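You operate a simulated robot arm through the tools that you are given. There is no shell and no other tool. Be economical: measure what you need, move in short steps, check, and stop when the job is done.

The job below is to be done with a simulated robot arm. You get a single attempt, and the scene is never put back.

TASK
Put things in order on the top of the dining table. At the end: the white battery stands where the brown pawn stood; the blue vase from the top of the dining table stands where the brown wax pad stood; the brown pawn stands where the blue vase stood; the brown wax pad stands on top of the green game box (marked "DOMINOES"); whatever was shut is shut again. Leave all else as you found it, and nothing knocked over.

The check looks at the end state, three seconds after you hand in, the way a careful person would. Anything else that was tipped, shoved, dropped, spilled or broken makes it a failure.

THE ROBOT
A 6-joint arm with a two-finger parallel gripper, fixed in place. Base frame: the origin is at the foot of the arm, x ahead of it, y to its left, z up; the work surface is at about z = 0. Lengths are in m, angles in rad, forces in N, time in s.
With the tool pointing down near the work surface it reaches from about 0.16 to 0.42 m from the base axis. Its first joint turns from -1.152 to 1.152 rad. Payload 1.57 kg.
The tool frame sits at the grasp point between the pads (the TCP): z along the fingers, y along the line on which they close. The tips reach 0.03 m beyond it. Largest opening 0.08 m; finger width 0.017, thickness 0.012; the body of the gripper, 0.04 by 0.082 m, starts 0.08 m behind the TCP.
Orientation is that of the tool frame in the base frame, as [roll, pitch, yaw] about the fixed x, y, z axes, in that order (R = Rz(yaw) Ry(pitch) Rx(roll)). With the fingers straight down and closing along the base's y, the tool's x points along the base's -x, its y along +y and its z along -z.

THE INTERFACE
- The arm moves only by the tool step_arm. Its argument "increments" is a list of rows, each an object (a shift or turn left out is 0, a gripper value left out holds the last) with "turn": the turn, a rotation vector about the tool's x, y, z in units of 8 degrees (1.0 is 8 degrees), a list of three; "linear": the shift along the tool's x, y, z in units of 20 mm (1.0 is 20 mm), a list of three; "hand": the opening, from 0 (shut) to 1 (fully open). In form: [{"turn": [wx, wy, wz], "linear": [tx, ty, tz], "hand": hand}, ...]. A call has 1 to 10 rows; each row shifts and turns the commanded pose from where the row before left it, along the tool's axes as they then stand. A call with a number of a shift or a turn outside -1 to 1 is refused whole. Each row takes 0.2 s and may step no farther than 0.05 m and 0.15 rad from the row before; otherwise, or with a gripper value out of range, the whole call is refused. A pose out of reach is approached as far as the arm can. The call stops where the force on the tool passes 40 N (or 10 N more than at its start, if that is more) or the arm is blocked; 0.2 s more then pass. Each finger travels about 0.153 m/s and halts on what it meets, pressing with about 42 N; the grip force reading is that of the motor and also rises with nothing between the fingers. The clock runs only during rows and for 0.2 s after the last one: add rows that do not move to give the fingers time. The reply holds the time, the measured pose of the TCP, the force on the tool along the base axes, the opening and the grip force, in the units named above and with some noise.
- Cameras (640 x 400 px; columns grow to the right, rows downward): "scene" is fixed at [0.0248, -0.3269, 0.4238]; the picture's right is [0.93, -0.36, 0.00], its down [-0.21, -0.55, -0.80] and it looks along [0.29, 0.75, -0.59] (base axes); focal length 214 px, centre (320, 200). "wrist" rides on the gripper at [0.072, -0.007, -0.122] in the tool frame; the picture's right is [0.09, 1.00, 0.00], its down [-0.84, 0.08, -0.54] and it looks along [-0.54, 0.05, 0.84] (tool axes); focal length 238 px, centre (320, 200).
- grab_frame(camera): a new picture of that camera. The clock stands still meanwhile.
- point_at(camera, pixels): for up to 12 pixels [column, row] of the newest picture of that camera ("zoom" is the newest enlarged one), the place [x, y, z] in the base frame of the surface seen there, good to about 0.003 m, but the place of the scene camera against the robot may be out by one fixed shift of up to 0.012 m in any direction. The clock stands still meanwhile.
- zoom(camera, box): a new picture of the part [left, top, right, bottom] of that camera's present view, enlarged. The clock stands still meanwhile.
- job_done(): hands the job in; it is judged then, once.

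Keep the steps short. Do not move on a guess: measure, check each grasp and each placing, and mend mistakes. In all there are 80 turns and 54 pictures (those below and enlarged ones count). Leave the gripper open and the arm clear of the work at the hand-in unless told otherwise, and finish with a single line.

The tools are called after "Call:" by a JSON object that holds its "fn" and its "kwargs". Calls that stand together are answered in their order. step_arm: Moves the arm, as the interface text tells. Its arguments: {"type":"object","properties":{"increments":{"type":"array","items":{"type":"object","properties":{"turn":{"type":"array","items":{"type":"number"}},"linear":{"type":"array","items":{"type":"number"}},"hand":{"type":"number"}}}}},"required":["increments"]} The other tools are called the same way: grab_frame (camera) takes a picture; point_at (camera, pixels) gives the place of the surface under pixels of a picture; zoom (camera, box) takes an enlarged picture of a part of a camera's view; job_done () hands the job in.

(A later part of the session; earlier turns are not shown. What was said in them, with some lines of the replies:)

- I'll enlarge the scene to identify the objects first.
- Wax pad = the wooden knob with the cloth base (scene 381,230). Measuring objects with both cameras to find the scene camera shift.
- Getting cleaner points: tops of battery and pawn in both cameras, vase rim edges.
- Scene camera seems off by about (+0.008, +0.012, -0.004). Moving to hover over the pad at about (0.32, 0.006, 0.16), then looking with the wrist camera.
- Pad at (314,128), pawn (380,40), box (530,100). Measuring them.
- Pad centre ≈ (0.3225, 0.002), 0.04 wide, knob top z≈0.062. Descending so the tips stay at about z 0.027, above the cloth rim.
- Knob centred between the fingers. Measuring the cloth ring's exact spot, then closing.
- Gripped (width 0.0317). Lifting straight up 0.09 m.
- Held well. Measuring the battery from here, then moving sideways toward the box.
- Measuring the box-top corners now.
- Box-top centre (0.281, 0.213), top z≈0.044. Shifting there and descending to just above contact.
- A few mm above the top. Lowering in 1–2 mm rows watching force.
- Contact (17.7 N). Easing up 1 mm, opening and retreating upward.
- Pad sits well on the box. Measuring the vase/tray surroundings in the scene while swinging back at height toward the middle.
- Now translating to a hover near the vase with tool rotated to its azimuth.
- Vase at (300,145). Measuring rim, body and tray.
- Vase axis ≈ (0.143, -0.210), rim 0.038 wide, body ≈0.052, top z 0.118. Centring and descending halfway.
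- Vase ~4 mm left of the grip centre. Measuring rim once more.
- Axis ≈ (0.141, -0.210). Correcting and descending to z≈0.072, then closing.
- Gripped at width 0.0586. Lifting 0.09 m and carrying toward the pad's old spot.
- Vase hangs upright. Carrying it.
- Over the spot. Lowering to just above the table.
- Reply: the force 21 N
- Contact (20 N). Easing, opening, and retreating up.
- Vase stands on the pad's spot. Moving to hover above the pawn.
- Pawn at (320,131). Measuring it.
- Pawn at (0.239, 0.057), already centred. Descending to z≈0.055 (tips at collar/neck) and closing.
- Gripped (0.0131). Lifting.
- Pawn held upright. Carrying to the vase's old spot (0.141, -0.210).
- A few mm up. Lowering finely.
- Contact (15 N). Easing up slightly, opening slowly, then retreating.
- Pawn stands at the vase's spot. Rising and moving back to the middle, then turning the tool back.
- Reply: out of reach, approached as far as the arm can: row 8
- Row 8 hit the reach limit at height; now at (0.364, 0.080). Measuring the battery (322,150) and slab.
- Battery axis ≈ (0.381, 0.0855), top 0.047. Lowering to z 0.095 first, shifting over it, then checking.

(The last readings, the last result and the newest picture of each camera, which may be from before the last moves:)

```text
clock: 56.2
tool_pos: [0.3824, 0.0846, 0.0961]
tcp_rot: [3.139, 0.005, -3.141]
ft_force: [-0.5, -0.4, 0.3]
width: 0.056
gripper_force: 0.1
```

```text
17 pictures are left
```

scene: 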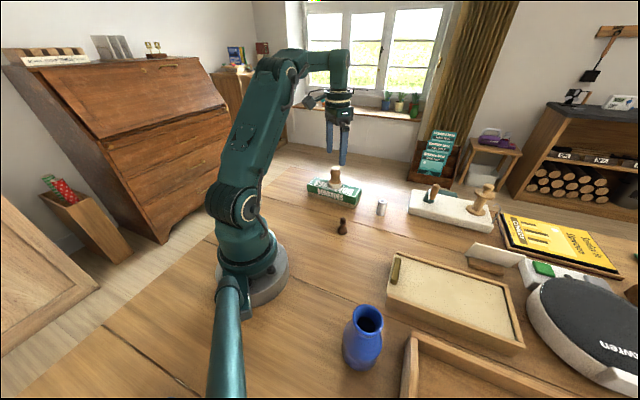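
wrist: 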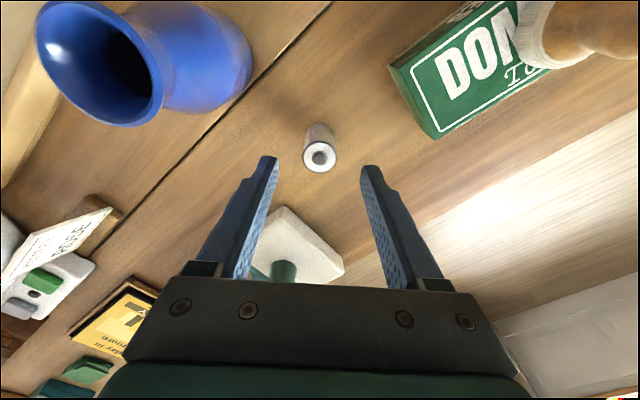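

Battery lined up with the grip axis (expected 321,159; seen 319,157). Descending to z 0.04 and closing.

Call:
{"fn": "step_arm", "kwargs": {"increments": [{"linear": [0, 0, 1]}, {"linear": [0, 0, 1]}, {"linear": [0, 0, 0.8]}, {}, {"hand": 0.4}, {"hand": 0}, {}, {}]}}

Call:
{"fn": "grab_frame", "kwargs": {"camera": "wrist"}}

```text
clock: 58.0
tool_pos: [0.3826, 0.0856, 0.0414]
tcp_rot: [3.141, 0.004, -3.141]
ft_force: [0.9, 0.0, -0.5]
width: 0.0249
gripper_force: 36.5
```

```text
16 pictures are left
```

wrist: 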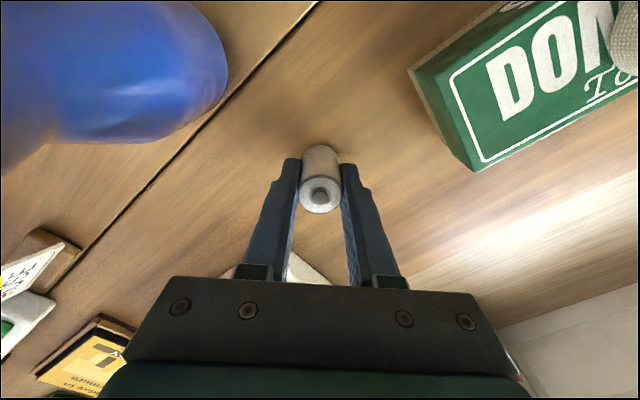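

Gripped (0.0249). Lifting to z≈0.10, then carrying to the pawn's spot.

Call:
{"fn": "step_arm", "kwargs": {"increments": [{}, {"linear": [0, 0, -0.5]}, {"linear": [0, 0, -1]}, {"linear": [0, 0, -1]}, {"linear": [0, 0, -0.5]}, {}]}}

Call:
{"fn": "step_arm", "kwargs": {"increments": [{"linear": [0.9, -0.1, -0.2]}, {"linear": [0.9, -0.1, -0.2]}, {"linear": [0.9, -0.1, -0.2]}, {"linear": [0.9, -0.1, 0]}, {"linear": [0.9, -0.2, 0]}, {"linear": [0.9, -0.3, 0]}, {"linear": [0.9, -0.3, 0]}, {"linear": [0.88, -0.23, 0]}, {}]}}

Call:
{"fn": "grab_frame", "kwargs": {"camera": "scene"}}

```text
clock: 59.4
tool_pos: [0.3817, 0.0858, 0.1013]
tcp_rot: [3.141, 0.002, -3.14]
ft_force: [-1.1, -0.3, 0.0]
width: 0.025
gripper_force: 36.7
```

```text
clock: 61.4
tool_pos: [0.2385, 0.0572, 0.1116]
tcp_rot: [3.138, 0.003, -3.138]
ft_force: [0.0, -0.1, -0.2]
width: 0.025
gripper_force: 36.9
```

```text
15 pictures are left
```

scene: 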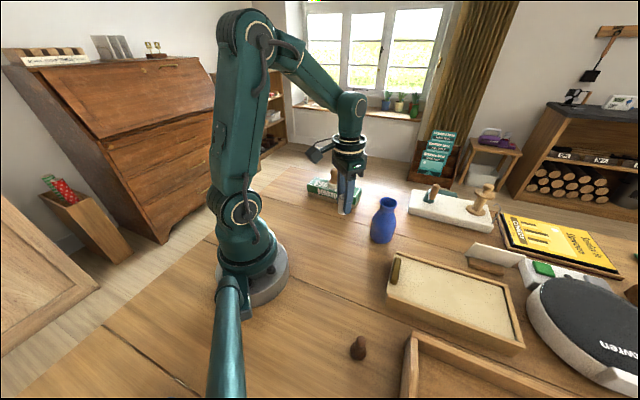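

At the spot (0.2385, 0.0572). Lowering to ~4 mm above contact.

Call:
{"fn": "step_arm", "kwargs": {"increments": [{"linear": [0, 0, 1]}, {"linear": [0, 0, 1]}, {"linear": [0, 0, 1]}, {"linear": [0, 0, 0.3]}, {}]}}

Call:
{"fn": "step_arm", "kwargs": {"increments": [{"linear": [0, 0, 0.1]}, {"linear": [0, 0, 0.05]}, {}]}}

Call:
{"fn": "zoom", "kwargs": {"camera": "scene", "box": [326, 325, 390, 365]}}

```text
clock: 62.6
tool_pos: [0.2371, 0.0564, 0.0446]
tcp_rot: [3.139, 0.001, -3.14]
ft_force: [-0.4, 0.1, -1.0]
width: 0.025
gripper_force: 36.4
```

```text
clock: 63.4
tool_pos: [0.2373, 0.0558, 0.0423]
tcp_rot: [3.141, 0.005, -3.141]
ft_force: [-0.8, -0.3, -1.0]
width: 0.0248
gripper_force: 36.6
```

```text
10.00 times, centred on (358, 345) of scene
```

zoom: 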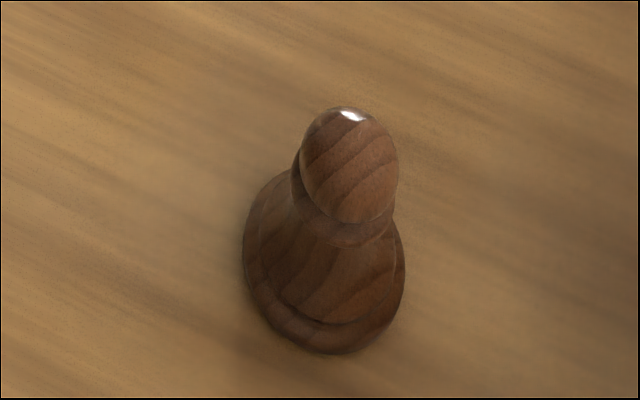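

Pawn is upright. Continuing the battery down in 1 mm rows, nudging +1 mm in x.

Call:
{"fn": "step_arm", "kwargs": {"increments": [{"linear": [-0.06, 0.04, 0.05]}, {}]}}

```text
clock: 64.0
tool_pos: [0.239, 0.0575, 0.0429]
tcp_rot: [3.139, 0.004, -3.14]
ft_force: [-0.2, 0.2, 0.2]
width: 0.0248
gripper_force: 36.2
```

Call:
{"fn": "step_arm", "kwargs": {"increments": [{"linear": [0, 0, 0.05]}, {}]}}

```text
clock: 64.6
tool_pos: [0.2391, 0.057, 0.0411]
tcp_rot: [3.14, 0.003, -3.141]
ft_force: [0.7, 0.3, -0.9]
width: 0.025
gripper_force: 36.4
```

Call:
{"fn": "step_arm", "kwargs": {"increments": [{"linear": [0, 0, 0.05]}, {}]}}

```text
clock: 65.2
tool_pos: [0.2395, 0.0578, 0.0403]
tcp_rot: [3.14, 0.001, -3.141]
ft_force: [-0.6, -0.2, -0.8]
width: 0.0248
gripper_force: 36.4
```

Call:
{"fn": "step_arm", "kwargs": {"increments": [{"linear": [0, 0, 0.04]}, {}]}}

```text
clock: 65.8
tool_pos: [0.2402, 0.0576, 0.04]
tcp_rot: [3.14, 0.004, -3.139]
ft_force: [-1.2, -1.0, 10.1]
width: 0.0251
gripper_force: 36.8
```

Contact (10 N). Opening gently and retreating upward.

Call:
{"fn": "step_arm", "kwargs": {"increments": [{"linear": [0, 0, -0.02]}, {"hand": 0.4}, {"hand": 0.8}, {"hand": 1}, {}, {"linear": [0, 0, -0.7]}, {"linear": [0, 0, -1]}, {"linear": [0, 0, -1]}, {"linear": [0, 0, -1]}, {"linear": [0, 0, -1]}]}}

Call:
{"fn": "step_arm", "kwargs": {"increments": [{"linear": [0, 0, -1]}, {"linear": [0, 0, -1]}, {"linear": [0, 0, -1]}, {"linear": [0, 0, -1]}, {}]}}

Call:
{"fn": "grab_frame", "kwargs": {"camera": "scene"}}

Call:
{"fn": "grab_frame", "kwargs": {"camera": "wrist"}}

Call:
{"fn": "zoom", "kwargs": {"camera": "scene", "box": [290, 160, 450, 260]}}

```text
clock: 68.0
tool_pos: [0.2387, 0.0563, 0.1355]
tcp_rot: [3.14, 0.003, -3.138]
ft_force: [-0.8, -0.9, -0.6]
width: 0.0799
gripper_force: 0.1
```

```text
clock: 69.2
tool_pos: [0.2374, 0.0573, 0.2156]
tcp_rot: [-3.141, 0.002, -3.141]
ft_force: [-1.1, -0.3, 1.1]
width: 0.0798
gripper_force: 0.0
```

```text
13 pictures are left
```

scene: 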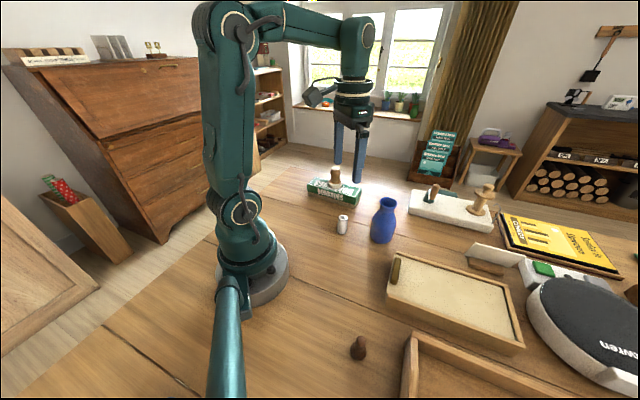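

```text
12 pictures are left
```

wrist: 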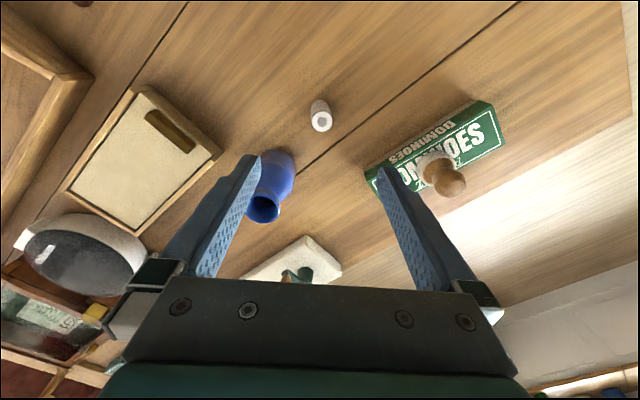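

```text
4.00 times, centred on (370, 210) of scene
```

zoom: 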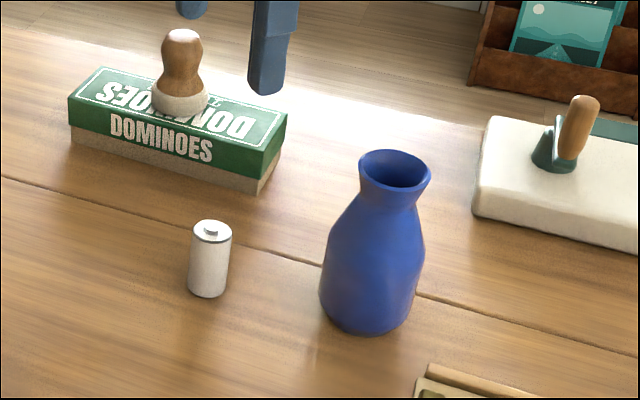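

All four objects stand upright in place, the lidded box is untouched, and the gripper is open and clear of the work. Handing in.

Call:
{"fn": "job_done", "kwargs": {}}

```text
The job is handed in.
```

The battery is where the pawn stood, the vase where the wax pad stood, the pawn where the vase stood, and the wax pad is on top of the dominoes box; nothing was opened or tipped, and the job is handed in.
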